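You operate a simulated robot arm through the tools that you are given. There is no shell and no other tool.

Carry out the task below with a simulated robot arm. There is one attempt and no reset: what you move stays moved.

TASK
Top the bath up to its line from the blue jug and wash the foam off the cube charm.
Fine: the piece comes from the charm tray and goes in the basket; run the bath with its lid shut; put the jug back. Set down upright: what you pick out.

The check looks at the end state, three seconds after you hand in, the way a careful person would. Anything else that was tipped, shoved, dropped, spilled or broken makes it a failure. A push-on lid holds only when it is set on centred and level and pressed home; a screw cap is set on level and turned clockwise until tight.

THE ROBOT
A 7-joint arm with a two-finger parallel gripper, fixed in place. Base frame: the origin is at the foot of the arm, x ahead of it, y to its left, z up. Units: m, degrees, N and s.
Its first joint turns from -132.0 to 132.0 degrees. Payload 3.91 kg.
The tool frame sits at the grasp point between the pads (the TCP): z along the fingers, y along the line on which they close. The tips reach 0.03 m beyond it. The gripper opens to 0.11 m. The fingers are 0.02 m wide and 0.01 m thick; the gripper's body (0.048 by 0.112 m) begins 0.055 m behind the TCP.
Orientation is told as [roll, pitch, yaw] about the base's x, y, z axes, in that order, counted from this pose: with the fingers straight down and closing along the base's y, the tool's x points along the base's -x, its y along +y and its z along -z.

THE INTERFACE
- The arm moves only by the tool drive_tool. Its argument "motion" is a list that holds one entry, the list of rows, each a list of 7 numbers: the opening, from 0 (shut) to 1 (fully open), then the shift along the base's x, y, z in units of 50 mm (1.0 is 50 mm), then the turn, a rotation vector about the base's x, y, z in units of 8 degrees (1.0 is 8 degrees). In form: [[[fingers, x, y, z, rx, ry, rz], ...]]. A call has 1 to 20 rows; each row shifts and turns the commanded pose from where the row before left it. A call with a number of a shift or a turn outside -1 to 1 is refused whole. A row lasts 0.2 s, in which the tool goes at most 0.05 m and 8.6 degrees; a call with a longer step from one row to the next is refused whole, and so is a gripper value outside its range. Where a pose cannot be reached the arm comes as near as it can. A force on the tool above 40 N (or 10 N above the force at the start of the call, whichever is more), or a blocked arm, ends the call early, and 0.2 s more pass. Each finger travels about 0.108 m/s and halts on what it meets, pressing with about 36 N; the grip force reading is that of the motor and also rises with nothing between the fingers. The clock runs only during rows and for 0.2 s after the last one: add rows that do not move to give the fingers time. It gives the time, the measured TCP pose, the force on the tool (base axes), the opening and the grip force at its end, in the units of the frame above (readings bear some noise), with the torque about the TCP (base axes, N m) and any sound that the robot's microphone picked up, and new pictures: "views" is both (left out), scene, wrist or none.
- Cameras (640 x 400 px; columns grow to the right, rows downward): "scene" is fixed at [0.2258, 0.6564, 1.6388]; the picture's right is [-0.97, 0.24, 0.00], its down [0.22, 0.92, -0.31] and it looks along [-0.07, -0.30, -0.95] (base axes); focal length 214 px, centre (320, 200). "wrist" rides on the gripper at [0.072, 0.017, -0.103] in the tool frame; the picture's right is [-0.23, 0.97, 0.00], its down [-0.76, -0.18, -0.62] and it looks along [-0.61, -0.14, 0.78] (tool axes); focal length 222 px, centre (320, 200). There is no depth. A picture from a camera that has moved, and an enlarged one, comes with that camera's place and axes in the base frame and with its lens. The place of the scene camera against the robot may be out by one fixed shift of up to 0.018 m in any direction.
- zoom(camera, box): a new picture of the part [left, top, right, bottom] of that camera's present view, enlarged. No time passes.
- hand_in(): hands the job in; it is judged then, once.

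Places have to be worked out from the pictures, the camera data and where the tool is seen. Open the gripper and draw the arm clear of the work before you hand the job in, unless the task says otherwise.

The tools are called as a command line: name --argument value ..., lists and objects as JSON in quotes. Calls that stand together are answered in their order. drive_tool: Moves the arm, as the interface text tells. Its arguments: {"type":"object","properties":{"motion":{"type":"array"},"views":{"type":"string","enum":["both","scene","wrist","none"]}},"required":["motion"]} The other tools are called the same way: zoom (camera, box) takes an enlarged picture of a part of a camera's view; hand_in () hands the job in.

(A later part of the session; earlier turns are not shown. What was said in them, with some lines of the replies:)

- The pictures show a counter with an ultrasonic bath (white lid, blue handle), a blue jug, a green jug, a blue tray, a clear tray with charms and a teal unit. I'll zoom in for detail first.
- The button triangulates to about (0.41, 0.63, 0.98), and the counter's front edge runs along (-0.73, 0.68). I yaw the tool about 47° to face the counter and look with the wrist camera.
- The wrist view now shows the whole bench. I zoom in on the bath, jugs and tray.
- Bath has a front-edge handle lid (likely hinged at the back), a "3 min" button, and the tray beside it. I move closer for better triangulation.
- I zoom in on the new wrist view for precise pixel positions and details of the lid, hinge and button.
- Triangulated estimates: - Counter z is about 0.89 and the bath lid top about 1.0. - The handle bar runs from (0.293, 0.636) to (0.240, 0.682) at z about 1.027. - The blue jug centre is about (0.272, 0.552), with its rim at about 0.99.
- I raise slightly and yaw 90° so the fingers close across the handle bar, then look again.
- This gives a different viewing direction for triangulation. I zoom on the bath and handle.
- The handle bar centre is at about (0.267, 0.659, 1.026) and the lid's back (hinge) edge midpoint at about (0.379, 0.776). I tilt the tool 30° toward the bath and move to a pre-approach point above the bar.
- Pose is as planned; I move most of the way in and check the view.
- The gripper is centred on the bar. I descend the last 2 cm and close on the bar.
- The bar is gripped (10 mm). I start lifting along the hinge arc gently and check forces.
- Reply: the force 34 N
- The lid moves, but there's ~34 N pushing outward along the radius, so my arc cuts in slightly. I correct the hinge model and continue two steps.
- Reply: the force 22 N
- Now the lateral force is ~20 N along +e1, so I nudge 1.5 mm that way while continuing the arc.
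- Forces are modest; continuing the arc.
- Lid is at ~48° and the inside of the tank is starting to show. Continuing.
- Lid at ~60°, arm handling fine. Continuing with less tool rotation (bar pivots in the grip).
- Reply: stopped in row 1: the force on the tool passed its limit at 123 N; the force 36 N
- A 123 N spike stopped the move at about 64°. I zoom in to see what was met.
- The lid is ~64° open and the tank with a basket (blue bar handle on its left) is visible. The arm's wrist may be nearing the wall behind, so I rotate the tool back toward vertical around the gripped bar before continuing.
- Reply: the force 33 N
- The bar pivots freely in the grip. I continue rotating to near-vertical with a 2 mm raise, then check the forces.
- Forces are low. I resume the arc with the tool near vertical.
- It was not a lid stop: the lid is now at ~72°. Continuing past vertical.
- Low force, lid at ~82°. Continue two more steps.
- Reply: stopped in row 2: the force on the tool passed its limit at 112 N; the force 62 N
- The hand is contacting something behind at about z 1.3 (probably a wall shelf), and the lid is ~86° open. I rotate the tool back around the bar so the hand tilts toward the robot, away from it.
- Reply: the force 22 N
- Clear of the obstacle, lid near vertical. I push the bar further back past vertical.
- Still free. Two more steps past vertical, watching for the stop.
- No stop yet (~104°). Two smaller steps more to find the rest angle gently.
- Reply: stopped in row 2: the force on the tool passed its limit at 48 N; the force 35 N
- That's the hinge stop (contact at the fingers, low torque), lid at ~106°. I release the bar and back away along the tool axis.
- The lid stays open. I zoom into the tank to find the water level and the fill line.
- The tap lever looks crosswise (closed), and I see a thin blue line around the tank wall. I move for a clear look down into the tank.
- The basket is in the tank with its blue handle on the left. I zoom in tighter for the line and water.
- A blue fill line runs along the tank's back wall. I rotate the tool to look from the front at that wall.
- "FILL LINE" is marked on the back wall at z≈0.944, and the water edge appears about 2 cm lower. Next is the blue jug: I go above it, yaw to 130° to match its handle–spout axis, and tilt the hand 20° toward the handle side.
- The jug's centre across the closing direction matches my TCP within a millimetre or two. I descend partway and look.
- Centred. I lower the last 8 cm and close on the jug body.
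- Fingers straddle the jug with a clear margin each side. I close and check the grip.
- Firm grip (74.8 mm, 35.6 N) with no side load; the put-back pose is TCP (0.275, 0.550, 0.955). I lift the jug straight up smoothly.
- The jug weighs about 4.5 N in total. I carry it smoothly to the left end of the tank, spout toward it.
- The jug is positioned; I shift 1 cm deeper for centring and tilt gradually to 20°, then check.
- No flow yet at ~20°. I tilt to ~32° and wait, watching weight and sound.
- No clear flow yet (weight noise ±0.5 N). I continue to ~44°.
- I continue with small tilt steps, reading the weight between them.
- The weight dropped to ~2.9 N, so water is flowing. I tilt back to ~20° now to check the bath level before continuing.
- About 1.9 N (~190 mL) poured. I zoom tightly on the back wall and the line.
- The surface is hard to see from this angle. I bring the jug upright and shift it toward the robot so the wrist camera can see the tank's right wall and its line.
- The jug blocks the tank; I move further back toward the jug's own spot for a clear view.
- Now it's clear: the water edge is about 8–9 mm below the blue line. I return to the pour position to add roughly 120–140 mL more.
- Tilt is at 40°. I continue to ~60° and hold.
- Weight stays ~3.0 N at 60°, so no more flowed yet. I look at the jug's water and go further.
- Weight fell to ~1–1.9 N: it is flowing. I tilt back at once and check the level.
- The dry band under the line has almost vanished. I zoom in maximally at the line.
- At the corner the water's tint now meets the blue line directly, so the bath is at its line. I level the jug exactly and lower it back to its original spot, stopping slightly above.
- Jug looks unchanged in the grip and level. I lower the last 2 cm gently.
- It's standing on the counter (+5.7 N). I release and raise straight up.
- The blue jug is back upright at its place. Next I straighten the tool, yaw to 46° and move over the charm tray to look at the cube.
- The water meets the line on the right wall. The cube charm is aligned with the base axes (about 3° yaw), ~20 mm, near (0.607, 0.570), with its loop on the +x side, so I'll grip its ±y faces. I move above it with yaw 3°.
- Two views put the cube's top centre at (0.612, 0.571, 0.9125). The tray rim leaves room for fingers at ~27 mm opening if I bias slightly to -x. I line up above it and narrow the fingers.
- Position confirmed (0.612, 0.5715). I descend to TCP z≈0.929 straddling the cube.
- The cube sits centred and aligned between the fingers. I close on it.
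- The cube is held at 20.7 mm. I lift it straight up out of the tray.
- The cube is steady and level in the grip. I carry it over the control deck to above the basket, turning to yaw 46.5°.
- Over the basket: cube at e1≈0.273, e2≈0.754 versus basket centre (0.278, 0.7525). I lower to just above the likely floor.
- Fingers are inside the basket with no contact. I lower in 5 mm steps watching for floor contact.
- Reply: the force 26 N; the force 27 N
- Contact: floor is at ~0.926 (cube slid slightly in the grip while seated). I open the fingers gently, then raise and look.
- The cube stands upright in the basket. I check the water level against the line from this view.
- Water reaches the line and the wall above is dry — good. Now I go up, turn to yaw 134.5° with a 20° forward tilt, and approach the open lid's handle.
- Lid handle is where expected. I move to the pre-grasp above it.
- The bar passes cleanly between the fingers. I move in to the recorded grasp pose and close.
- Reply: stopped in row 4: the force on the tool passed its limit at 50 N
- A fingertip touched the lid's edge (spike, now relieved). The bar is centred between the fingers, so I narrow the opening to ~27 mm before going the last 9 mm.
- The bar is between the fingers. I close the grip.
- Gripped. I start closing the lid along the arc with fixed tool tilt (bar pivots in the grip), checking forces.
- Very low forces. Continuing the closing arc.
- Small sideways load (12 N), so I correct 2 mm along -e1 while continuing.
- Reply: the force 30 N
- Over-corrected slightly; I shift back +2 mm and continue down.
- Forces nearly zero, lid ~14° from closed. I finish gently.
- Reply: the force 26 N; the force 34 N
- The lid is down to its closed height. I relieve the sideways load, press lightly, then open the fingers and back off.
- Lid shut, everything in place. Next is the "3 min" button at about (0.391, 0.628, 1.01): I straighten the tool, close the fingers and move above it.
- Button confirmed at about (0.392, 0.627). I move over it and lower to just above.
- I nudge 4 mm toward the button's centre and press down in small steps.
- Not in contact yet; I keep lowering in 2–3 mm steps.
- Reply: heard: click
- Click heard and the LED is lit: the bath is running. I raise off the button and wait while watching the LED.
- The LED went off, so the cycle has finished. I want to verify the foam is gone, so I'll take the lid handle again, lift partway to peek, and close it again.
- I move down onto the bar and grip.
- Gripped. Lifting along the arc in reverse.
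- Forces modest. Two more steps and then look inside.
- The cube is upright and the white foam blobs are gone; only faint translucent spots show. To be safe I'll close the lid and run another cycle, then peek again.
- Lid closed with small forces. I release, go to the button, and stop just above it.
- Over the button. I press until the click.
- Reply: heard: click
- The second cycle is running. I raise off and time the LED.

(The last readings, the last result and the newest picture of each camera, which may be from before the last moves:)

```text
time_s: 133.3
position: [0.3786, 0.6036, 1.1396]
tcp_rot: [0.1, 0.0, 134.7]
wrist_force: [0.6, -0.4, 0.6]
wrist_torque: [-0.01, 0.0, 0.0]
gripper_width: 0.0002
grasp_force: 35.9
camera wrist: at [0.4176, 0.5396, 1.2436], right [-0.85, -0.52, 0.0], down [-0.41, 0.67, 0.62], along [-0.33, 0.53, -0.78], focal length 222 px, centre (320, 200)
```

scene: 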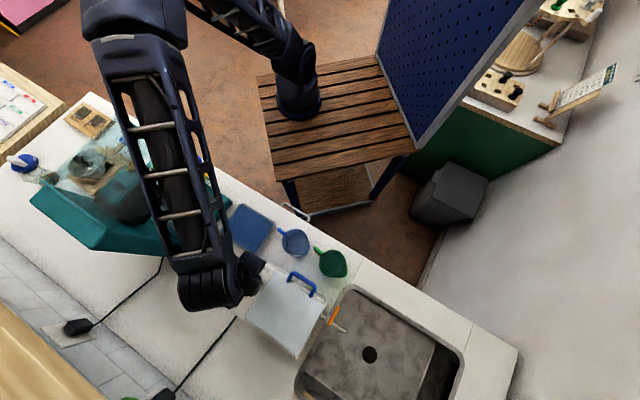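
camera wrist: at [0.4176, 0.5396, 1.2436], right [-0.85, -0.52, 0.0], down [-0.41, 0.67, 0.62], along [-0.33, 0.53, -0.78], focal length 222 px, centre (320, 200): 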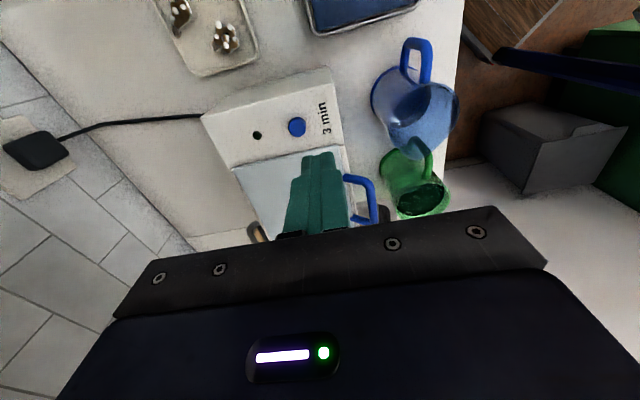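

The cycle lasts about 4.5 s and has finished again. I peek once more to confirm the final state of the charm.

drive_tool --motion '[[[0.4, -0.6, 0.2, 0.2, 0.594, -0.584, 0], [0.4, -0.6, 0.2, 0.2, 0.594, -0.584, 0], [0.4, -0.6, 0.2, 0.2, 0.594, -0.584, 0], [0.4, -0.6, 0.13, 0, 0, 0, 0], [0.4, -0.33, 0.0, -0.3, 0, 0, 0], [0.4, 0, 0, -0.8, 0, 0, 0], [0.4, 0, 0, 0, 0, 0, 0], [0.4, 0.13, 0.109, -0.495, 0, 0, 0], [0.4, 0.13, 0.109, -0.495, 0, 0, 0], [0.4, 0.13, 0.109, -0.495, 0, 0, 0], [0.4, 0, 0, 0, 0, 0, 0], [0.2, 0, 0, 0, 0, 0, 0], [0, 0, 0, 0, 0, 0, 0], [0, 0, 0, 0, 0, 0, 0]]]'

```text
time_s: 136.3
position: [0.2621, 0.6572, 1.0414]
tcp_rot: [-20.1, -0.4, 134.5]
wrist_force: [14.5, 21.1, 2.0]
wrist_torque: [0.33, -0.29, 0.78]
gripper_width: 0.0102
grasp_force: 44.7
camera wrist: at [0.277, 0.5682, 1.1318], right [-0.81, -0.48, -0.33], down [-0.57, 0.51, 0.65], along [-0.14, 0.72, -0.68], focal length 222 px, centre (320, 200)
```

scene: 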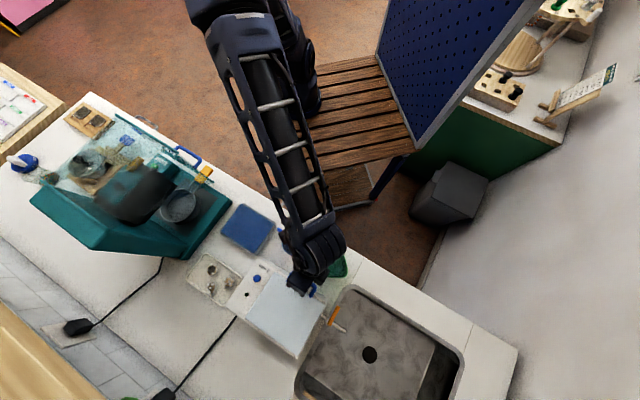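
wrist: 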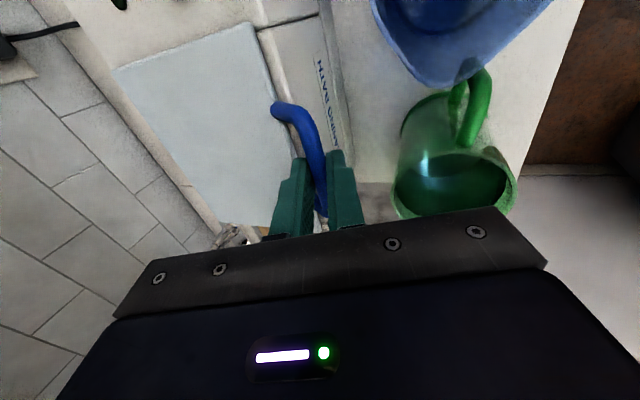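

Gripped (slightly off in e2; I add 1.5 mm). Lifting again.

drive_tool --motion '[[[0, 0.04, 0.042, 0.1, 0, 0, 0], [0, 0.065, 0.065, 0.32, 0, 0, 0], [0, 0.085, 0.084, 0.322, 0, 0, 0], [0, 0, 0, 0, 0, 0, 0]]]' --views "none"

drive_tool --motion '[[[0, 0.108, 0.107, 0.306, 0, 0, 0], [0, 0.131, 0.129, 0.29, 0, 0, 0], [0, 0.152, 0.15, 0.268, 0, 0, 0], [0, 0, 0, 0, 0, 0, 0]]]' --views "none"

drive_tool --motion '[[[0, 0.171, 0.169, 0.244, 0, 0, 0], [0, 0.188, 0.186, 0.218, 0, 0, 0], [0, 0.203, 0.201, 0.188, 0, 0, 0], [0, 0, 0, 0, 0, 0, 0]]]' --views "wrist"

zoom --camera "wrist" --box '[345, 65, 380, 95]'

```text
time_s: 137.3
position: [0.2674, 0.6652, 1.08]
tcp_rot: [-20.0, -0.3, 134.7]
wrist_force: [-14.8, -34.5, 11.6]
wrist_torque: [-1.11, -0.4, 0.22]
gripper_width: 0.0102
grasp_force: 45.2
```

```text
time_s: 138.3
position: [0.2891, 0.6859, 1.1221]
tcp_rot: [-20.1, -0.5, 134.7]
wrist_force: [-21.5, -22.7, 26.2]
wrist_torque: [-0.05, 0.38, 0.37]
gripper_width: 0.0101
grasp_force: 45.1
```

```text
time_s: 139.3
position: [0.316, 0.7147, 1.1542]
tcp_rot: [-20.1, -0.3, 134.6]
wrist_force: [-16.8, 1.5, 18.3]
wrist_torque: [0.51, 0.53, 0.29]
gripper_width: 0.0103
grasp_force: 44.8
camera wrist: at [0.3328, 0.625, 1.245], right [-0.81, -0.48, -0.33], down [-0.57, 0.5, 0.65], along [-0.15, 0.72, -0.68], focal length 222 px, centre (320, 200)
```

wrist: 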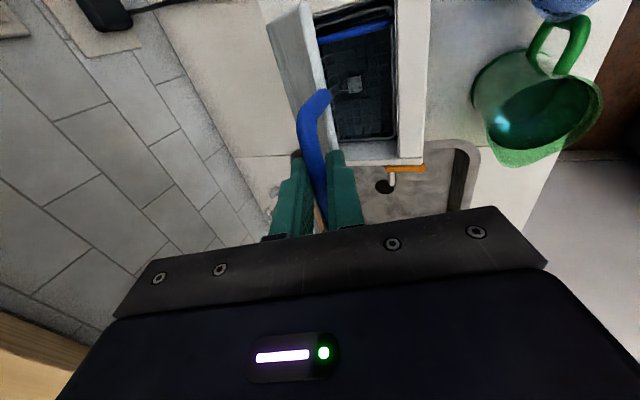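

```text
13.33 times, centred on (362, 80) of wrist
camera zoom: at [0.3328, 0.625, 1.245], right [-0.81, -0.48, -0.33], down [-0.57, 0.5, 0.65], along [-0.15, 0.72, -0.68], focal length 2962 px, centre (-247, 1800)
```

zoom: 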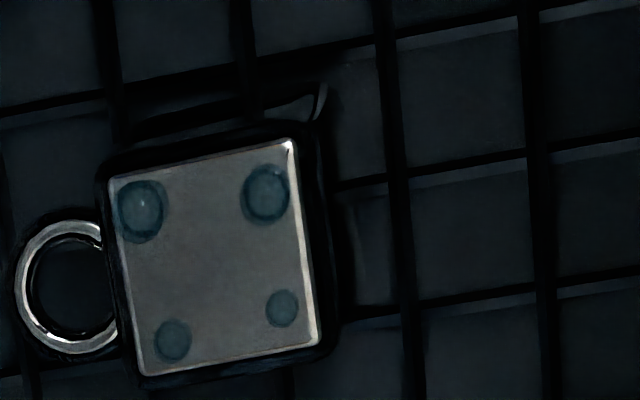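

The spots look the same after two cycles, but the half-closed lid shades the view so I can't compare fairly. I open the lid fully and look from the same viewpoint as before the wash.

drive_tool --motion '[[[0, 0.209, 0.207, 0.18, 0, 0, 0], [0, 0.228, 0.225, 0.124, 0, 0, 0], [0, 0.235, 0.232, 0.092, 0, 0, 0], [0, 0, 0, 0, 0, 0, 0]]]' --views "none"

drive_tool --motion '[[[0, 0.24, 0.238, 0.056, 0, 0, 0], [0, 0.243, 0.24, 0.022, 0, 0, 0], [0, 0.243, 0.24, -0.016, 0, 0, 0], [0, 0, 0, 0, 0, 0, 0]]]' --views "none"

drive_tool --motion '[[[0, 0.24, 0.238, -0.05, 0, 0, 0], [0, 0.2, 0.198, -0.075, 0, 0, 0], [0, 0, 0, 0, 0, 0, 0]]]' --views "wrist"

```text
time_s: 140.3
position: [0.3503, 0.7477, 1.1717]
tcp_rot: [-19.9, -0.4, 134.6]
wrist_force: [-11.7, 13.2, -5.0]
wrist_torque: [0.26, 0.33, -0.1]
gripper_width: 0.0101
grasp_force: 45.0
```

```text
time_s: 141.3
position: [0.3891, 0.7828, 1.177]
tcp_rot: [-20.0, -0.5, 134.8]
wrist_force: [-10.2, 10.4, 2.5]
wrist_torque: [0.46, 0.37, -0.23]
gripper_width: 0.0105
grasp_force: 44.7
```

```text
time_s: 142.1
position: [0.4103, 0.8049, 1.1709]
tcp_rot: [-20.1, -0.4, 134.6]
wrist_force: [-7.6, 10.9, 6.2]
wrist_torque: [-0.03, -0.09, -0.51]
gripper_width: 0.0103
grasp_force: 45.0
camera wrist: at [0.4254, 0.7156, 1.2617], right [-0.81, -0.48, -0.33], down [-0.57, 0.51, 0.65], along [-0.14, 0.72, -0.68], focal length 222 px, centre (320, 200)
```

wrist: 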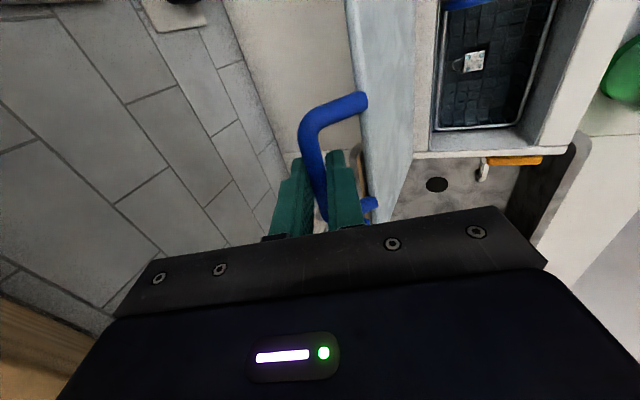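

zoom --camera "wrist" --box '[450, 40, 500, 80]'

zoom --camera "wrist" --box '[460, 45, 490, 75]'

```text
10.00 times, centred on (475, 60) of wrist
camera zoom: at [0.4254, 0.7156, 1.2617], right [-0.81, -0.48, -0.33], down [-0.57, 0.51, 0.65], along [-0.14, 0.72, -0.68], focal length 2221 px, centre (-1230, 1600)
```

zoom: 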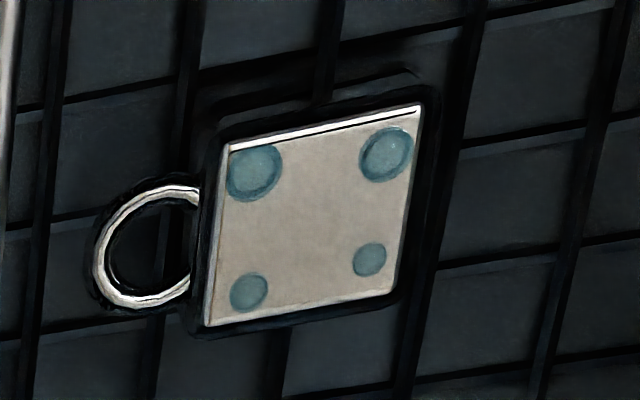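

```text
13.33 times, centred on (475, 60) of wrist
camera zoom: at [0.4254, 0.7156, 1.2617], right [-0.81, -0.48, -0.33], down [-0.57, 0.51, 0.65], along [-0.14, 0.72, -0.68], focal length 2962 px, centre (-1747, 2067)
```

zoom: 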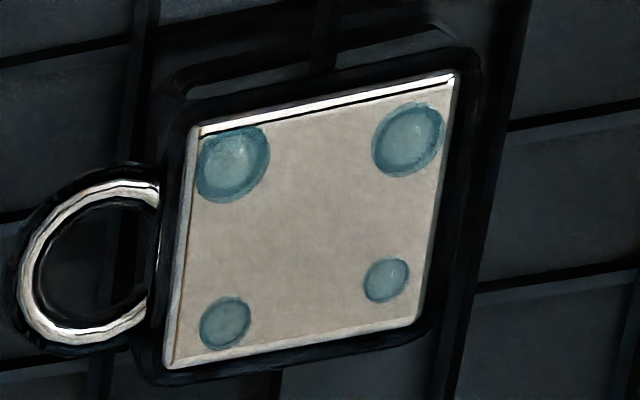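

In good light the four spots are flat, clear water beads: the white foam is gone and the charm is clean and upright. I close the lid again along the same arc.

drive_tool --motion '[[[0, -0.2, -0.198, 0.075, 0, 0, 0], [0, -0.24, -0.238, 0.05, 0, 0, 0], [0, -0.243, -0.24, 0.016, 0, 0, 0], [0, -0.243, -0.24, -0.022, 0, 0, 0], [0, 0, 0, 0, 0, 0, 0]]]' --views "none"

drive_tool --motion '[[[0, -0.24, -0.238, -0.056, 0, 0, 0], [0, -0.235, -0.232, -0.092, 0, 0, 0], [0, -0.228, -0.225, -0.124, 0, 0, 0], [0, 0, 0, 0, 0, 0, 0]]]' --views "none"

drive_tool --motion '[[[0, -0.216, -0.214, -0.16, 0, 0, 0], [0, -0.203, -0.201, -0.188, 0, 0, 0], [0, 0, 0, 0, 0, 0, 0]]]' --views "none"

```text
time_s: 143.3
position: [0.364, 0.7594, 1.1755]
tcp_rot: [-19.9, -0.3, 134.6]
wrist_force: [-1.8, 0.7, -5.7]
wrist_torque: [-0.27, -0.14, -0.36]
gripper_width: 0.0104
grasp_force: 44.8
```

```text
time_s: 144.3
position: [0.3297, 0.7243, 1.1619]
tcp_rot: [-20.0, -0.4, 134.6]
wrist_force: [9.2, -6.0, -5.4]
wrist_torque: [-0.19, -0.18, -0.13]
gripper_width: 0.0105
grasp_force: 45.0
```

```text
time_s: 145.1
position: [0.3107, 0.7016, 1.1443]
tcp_rot: [-19.9, -0.4, 134.6]
wrist_force: [14.0, -10.1, -2.5]
wrist_torque: [-0.31, -0.4, -0.03]
gripper_width: 0.0105
grasp_force: 45.1
```

drive_tool --motion '[[[0, -0.174, -0.2, -0.218, 0, 0, 0], [0, -0.171, -0.169, -0.244, 0, 0, 0], [0, -0.152, -0.15, -0.268, 0, 0, 0], [0, 0, 0, 0, 0, 0, 0]]]' --views "none"

drive_tool --motion '[[[0, -0.131, -0.129, -0.29, 0, 0, 0], [0, -0.108, -0.107, -0.306, 0, 0, 0], [0, 0, 0, 0, 0, 0, 0]]]' --views "none"

drive_tool --motion '[[[0, -0.085, -0.084, -0.322, 0, 0, 0], [0, 0, 0, 0, 0, 0, 0]]]' --views "none"

```text
time_s: 146.1
position: [0.282, 0.6782, 1.1076]
tcp_rot: [-20.0, -0.3, 134.6]
wrist_force: [12.3, 4.5, -8.9]
wrist_torque: [-0.02, -0.18, 0.37]
gripper_width: 0.0102
grasp_force: 45.0
```

```text
time_s: 146.9
position: [0.2706, 0.666, 1.0776]
tcp_rot: [-20.1, -0.4, 134.6]
wrist_force: [10.7, 4.4, -4.4]
wrist_torque: [-0.14, -0.32, 0.47]
gripper_width: 0.0105
grasp_force: 45.1
```

```text
time_s: 147.5
position: [0.2664, 0.6621, 1.0627]
tcp_rot: [-19.9, -0.4, 134.8]
wrist_force: [11.0, 10.0, -3.7]
wrist_torque: [-0.11, -0.36, 0.55]
gripper_width: 0.0104
grasp_force: 44.6
```

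Smooth. I finish the last ~2.5 cm to the closed height.

drive_tool --motion '[[[0, -0.055, -0.054, -0.32, 0, 0, 0], [0, -0.01, -0.01, -0.14, 0, 0, 0], [0, 0, 0, -0.04, 0, 0, 0], [0, 0, 0, 0, 0, 0, 0]]]' --views "none"

drive_tool --motion '[[[0.2, 0, 0, 0, 0, 0, 0], [0.3, 0, 0, 0, 0, 0, 0], [0.3, 0, 0, 0, 0, 0, 0], [0.3, -0.07, -0.07, 0.28, 0, 0, 0], [0.3, -0.2, -0.2, 0.8, 0, 0, 0], [0.3, -0.15, -0.15, 0.8, 0, 0, 0], [0.3, 0, 0, 0.8, 0, 0, 0], [0.5, 0, -0.3, 0.8, -0.4, 0.39, 0], [0.6, 0, -0.4, 0.6, -0.4, 0.39, 0], [0.6, 0, -0.4, 0.4, -0.4, 0.39, 0], [0.6, 0, -0.4, 0, 0, 0, 0], [0.6, 0, 0, 0, 0, 0, 0]]]'

zoom --camera "scene" --box '[180, 190, 380, 360]'

zoom --camera "wrist" --box '[140, 0, 440, 220]'

```text
time_s: 148.5
position: [0.263, 0.6567, 1.0371]
tcp_rot: [-20.0, -0.4, 134.7]
wrist_force: [5.5, -5.9, 17.4]
wrist_torque: [-0.36, -0.55, 0.51]
gripper_width: 0.0104
grasp_force: 44.9
```

```text
time_s: 151.1
position: [0.2422, 0.563, 1.2609]
tcp_rot: [-6.6, -0.2, 134.7]
wrist_force: [0.5, -0.2, 0.4]
wrist_torque: [-0.02, -0.01, -0.01]
gripper_width: 0.0658
grasp_force: 0.1
camera wrist: at [0.273, 0.4888, 1.3628], right [-0.85, -0.52, -0.11], down [-0.46, 0.61, 0.64], along [-0.26, 0.6, -0.76], focal length 222 px, centre (320, 200)
```

scene: 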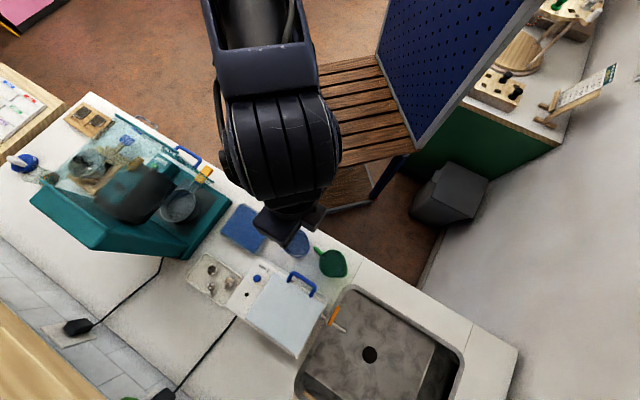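
wrist: 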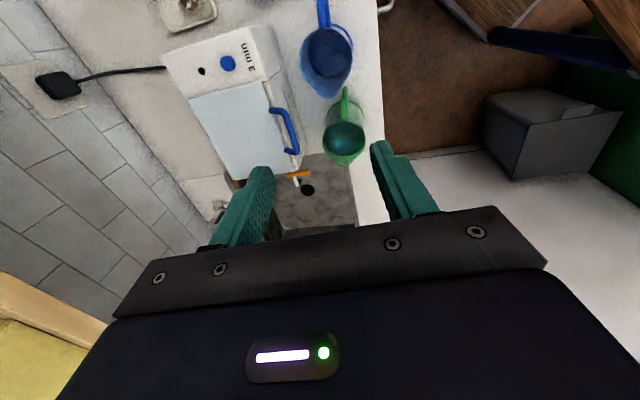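

```text
2.35 times, centred on (280, 275) of scene
camera zoom: at [0.2258, 0.6564, 1.6388], right [-0.97, 0.24, 0.0], down [0.22, 0.92, -0.31], along [-0.07, -0.3, -0.95], focal length 505 px, centre (414, 24)
```

zoom: 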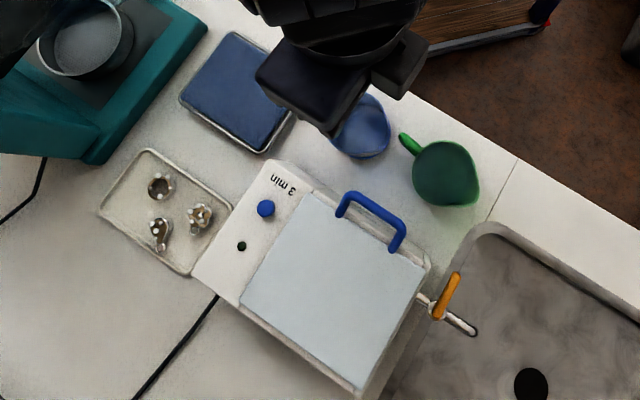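

```text
1.82 times, centred on (290, 110) of wrist
camera zoom: at [0.273, 0.4888, 1.3628], right [-0.85, -0.52, -0.11], down [-0.46, 0.61, 0.64], along [-0.26, 0.6, -0.76], focal length 404 px, centre (374, 364)
```

zoom: 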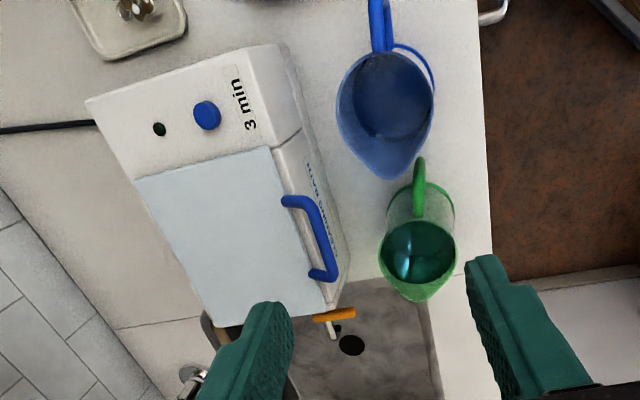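

Everything is in place: lid shut, LED off, both jugs standing, other charms untouched. I draw the arm clear back to its starting area with the gripper open.

drive_tool --motion '[[[0.8, -0.3, -0.4, 0.5, -0.29, 0.29, 0], [1, -0.4, -0.5, 0.5, -0.29, 0.29, 0], [1, -0.4, -0.5, 0.5, 0, 0, 0], [1, 0, 0, 0, 0, 0, 0]]]'

zoom --camera "scene" --box '[180, 190, 380, 360]'

```text
time_s: 152.1
position: [0.1865, 0.492, 1.3355]
tcp_rot: [-0.1, -0.1, 134.7]
wrist_force: [0.1, 0.3, -0.9]
wrist_torque: [-0.01, 0.03, 0.02]
gripper_width: 0.1097
grasp_force: 0.0
camera wrist: at [0.2258, 0.4272, 1.4398], right [-0.85, -0.52, 0.0], down [-0.41, 0.67, 0.62], along [-0.33, 0.53, -0.78], focal length 222 px, centre (320, 200)
```

scene: 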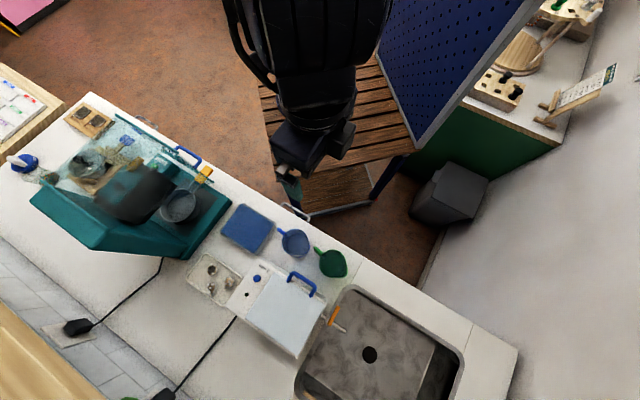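
wrist: 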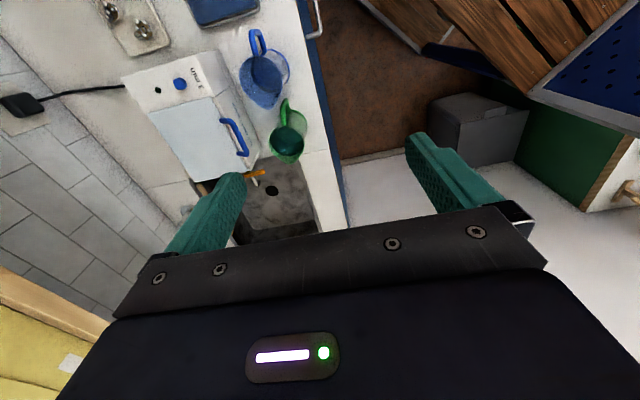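

```text
2.35 times, centred on (280, 275) of scene
camera zoom: at [0.2258, 0.6564, 1.6388], right [-0.97, 0.24, 0.0], down [0.22, 0.92, -0.31], along [-0.07, -0.3, -0.95], focal length 505 px, centre (414, 24)
```

zoom: 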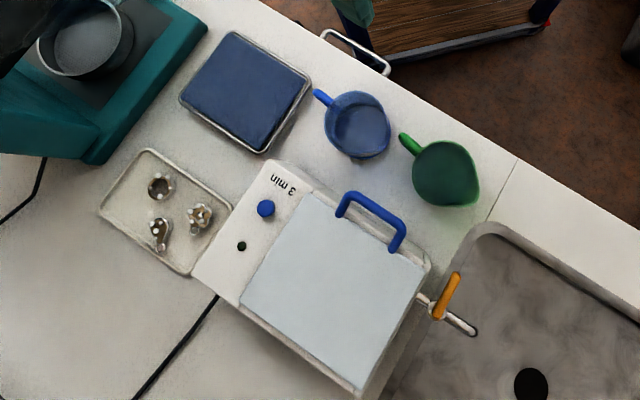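

The scene matches the starting layout: the bath is filled to its line with the lid shut, the blue jug is back in place, and the washed cube is upright in the basket. The gripper is open and clear of the work, so I hand in.

hand_in

```text
The job is handed in.
```

The bath is filled to its line from the blue jug, and the cube charm has been washed. It stands upright in the basket with the lid shut. The job is handed in and I haven't seen the result of the check.

- **Filling:** I poured in two goes. The last close view showed the water meeting the blue fill line, with dry wall above it. The jug is back upright in its original spot with some water left in it.
- **Washing:** I ran the "3 min" cycle twice with the lid shut. The LED went out after a few seconds each time.
- **Foam:** I opened the lid afterwards to look. The white foam was gone. Four small clear spots remain on the cube's top face, and I took them to be water beads. They looked the same after the second cycle.
- **Lid and bumps:** I opened the lid three times in all.
  - On the first opening the arm was stopped twice, at 123 N and 112 N. The second stop looked like the hand meeting a shelf behind the bath.
  - A fingertip also touched the lid edge at about 50 N.
  - I saw nothing moved or damaged in the final pictures, but the shelf is mostly out of the camera's view.
- **Other items:** The green jug, the towel tray and the other three charms look as they did at the start.
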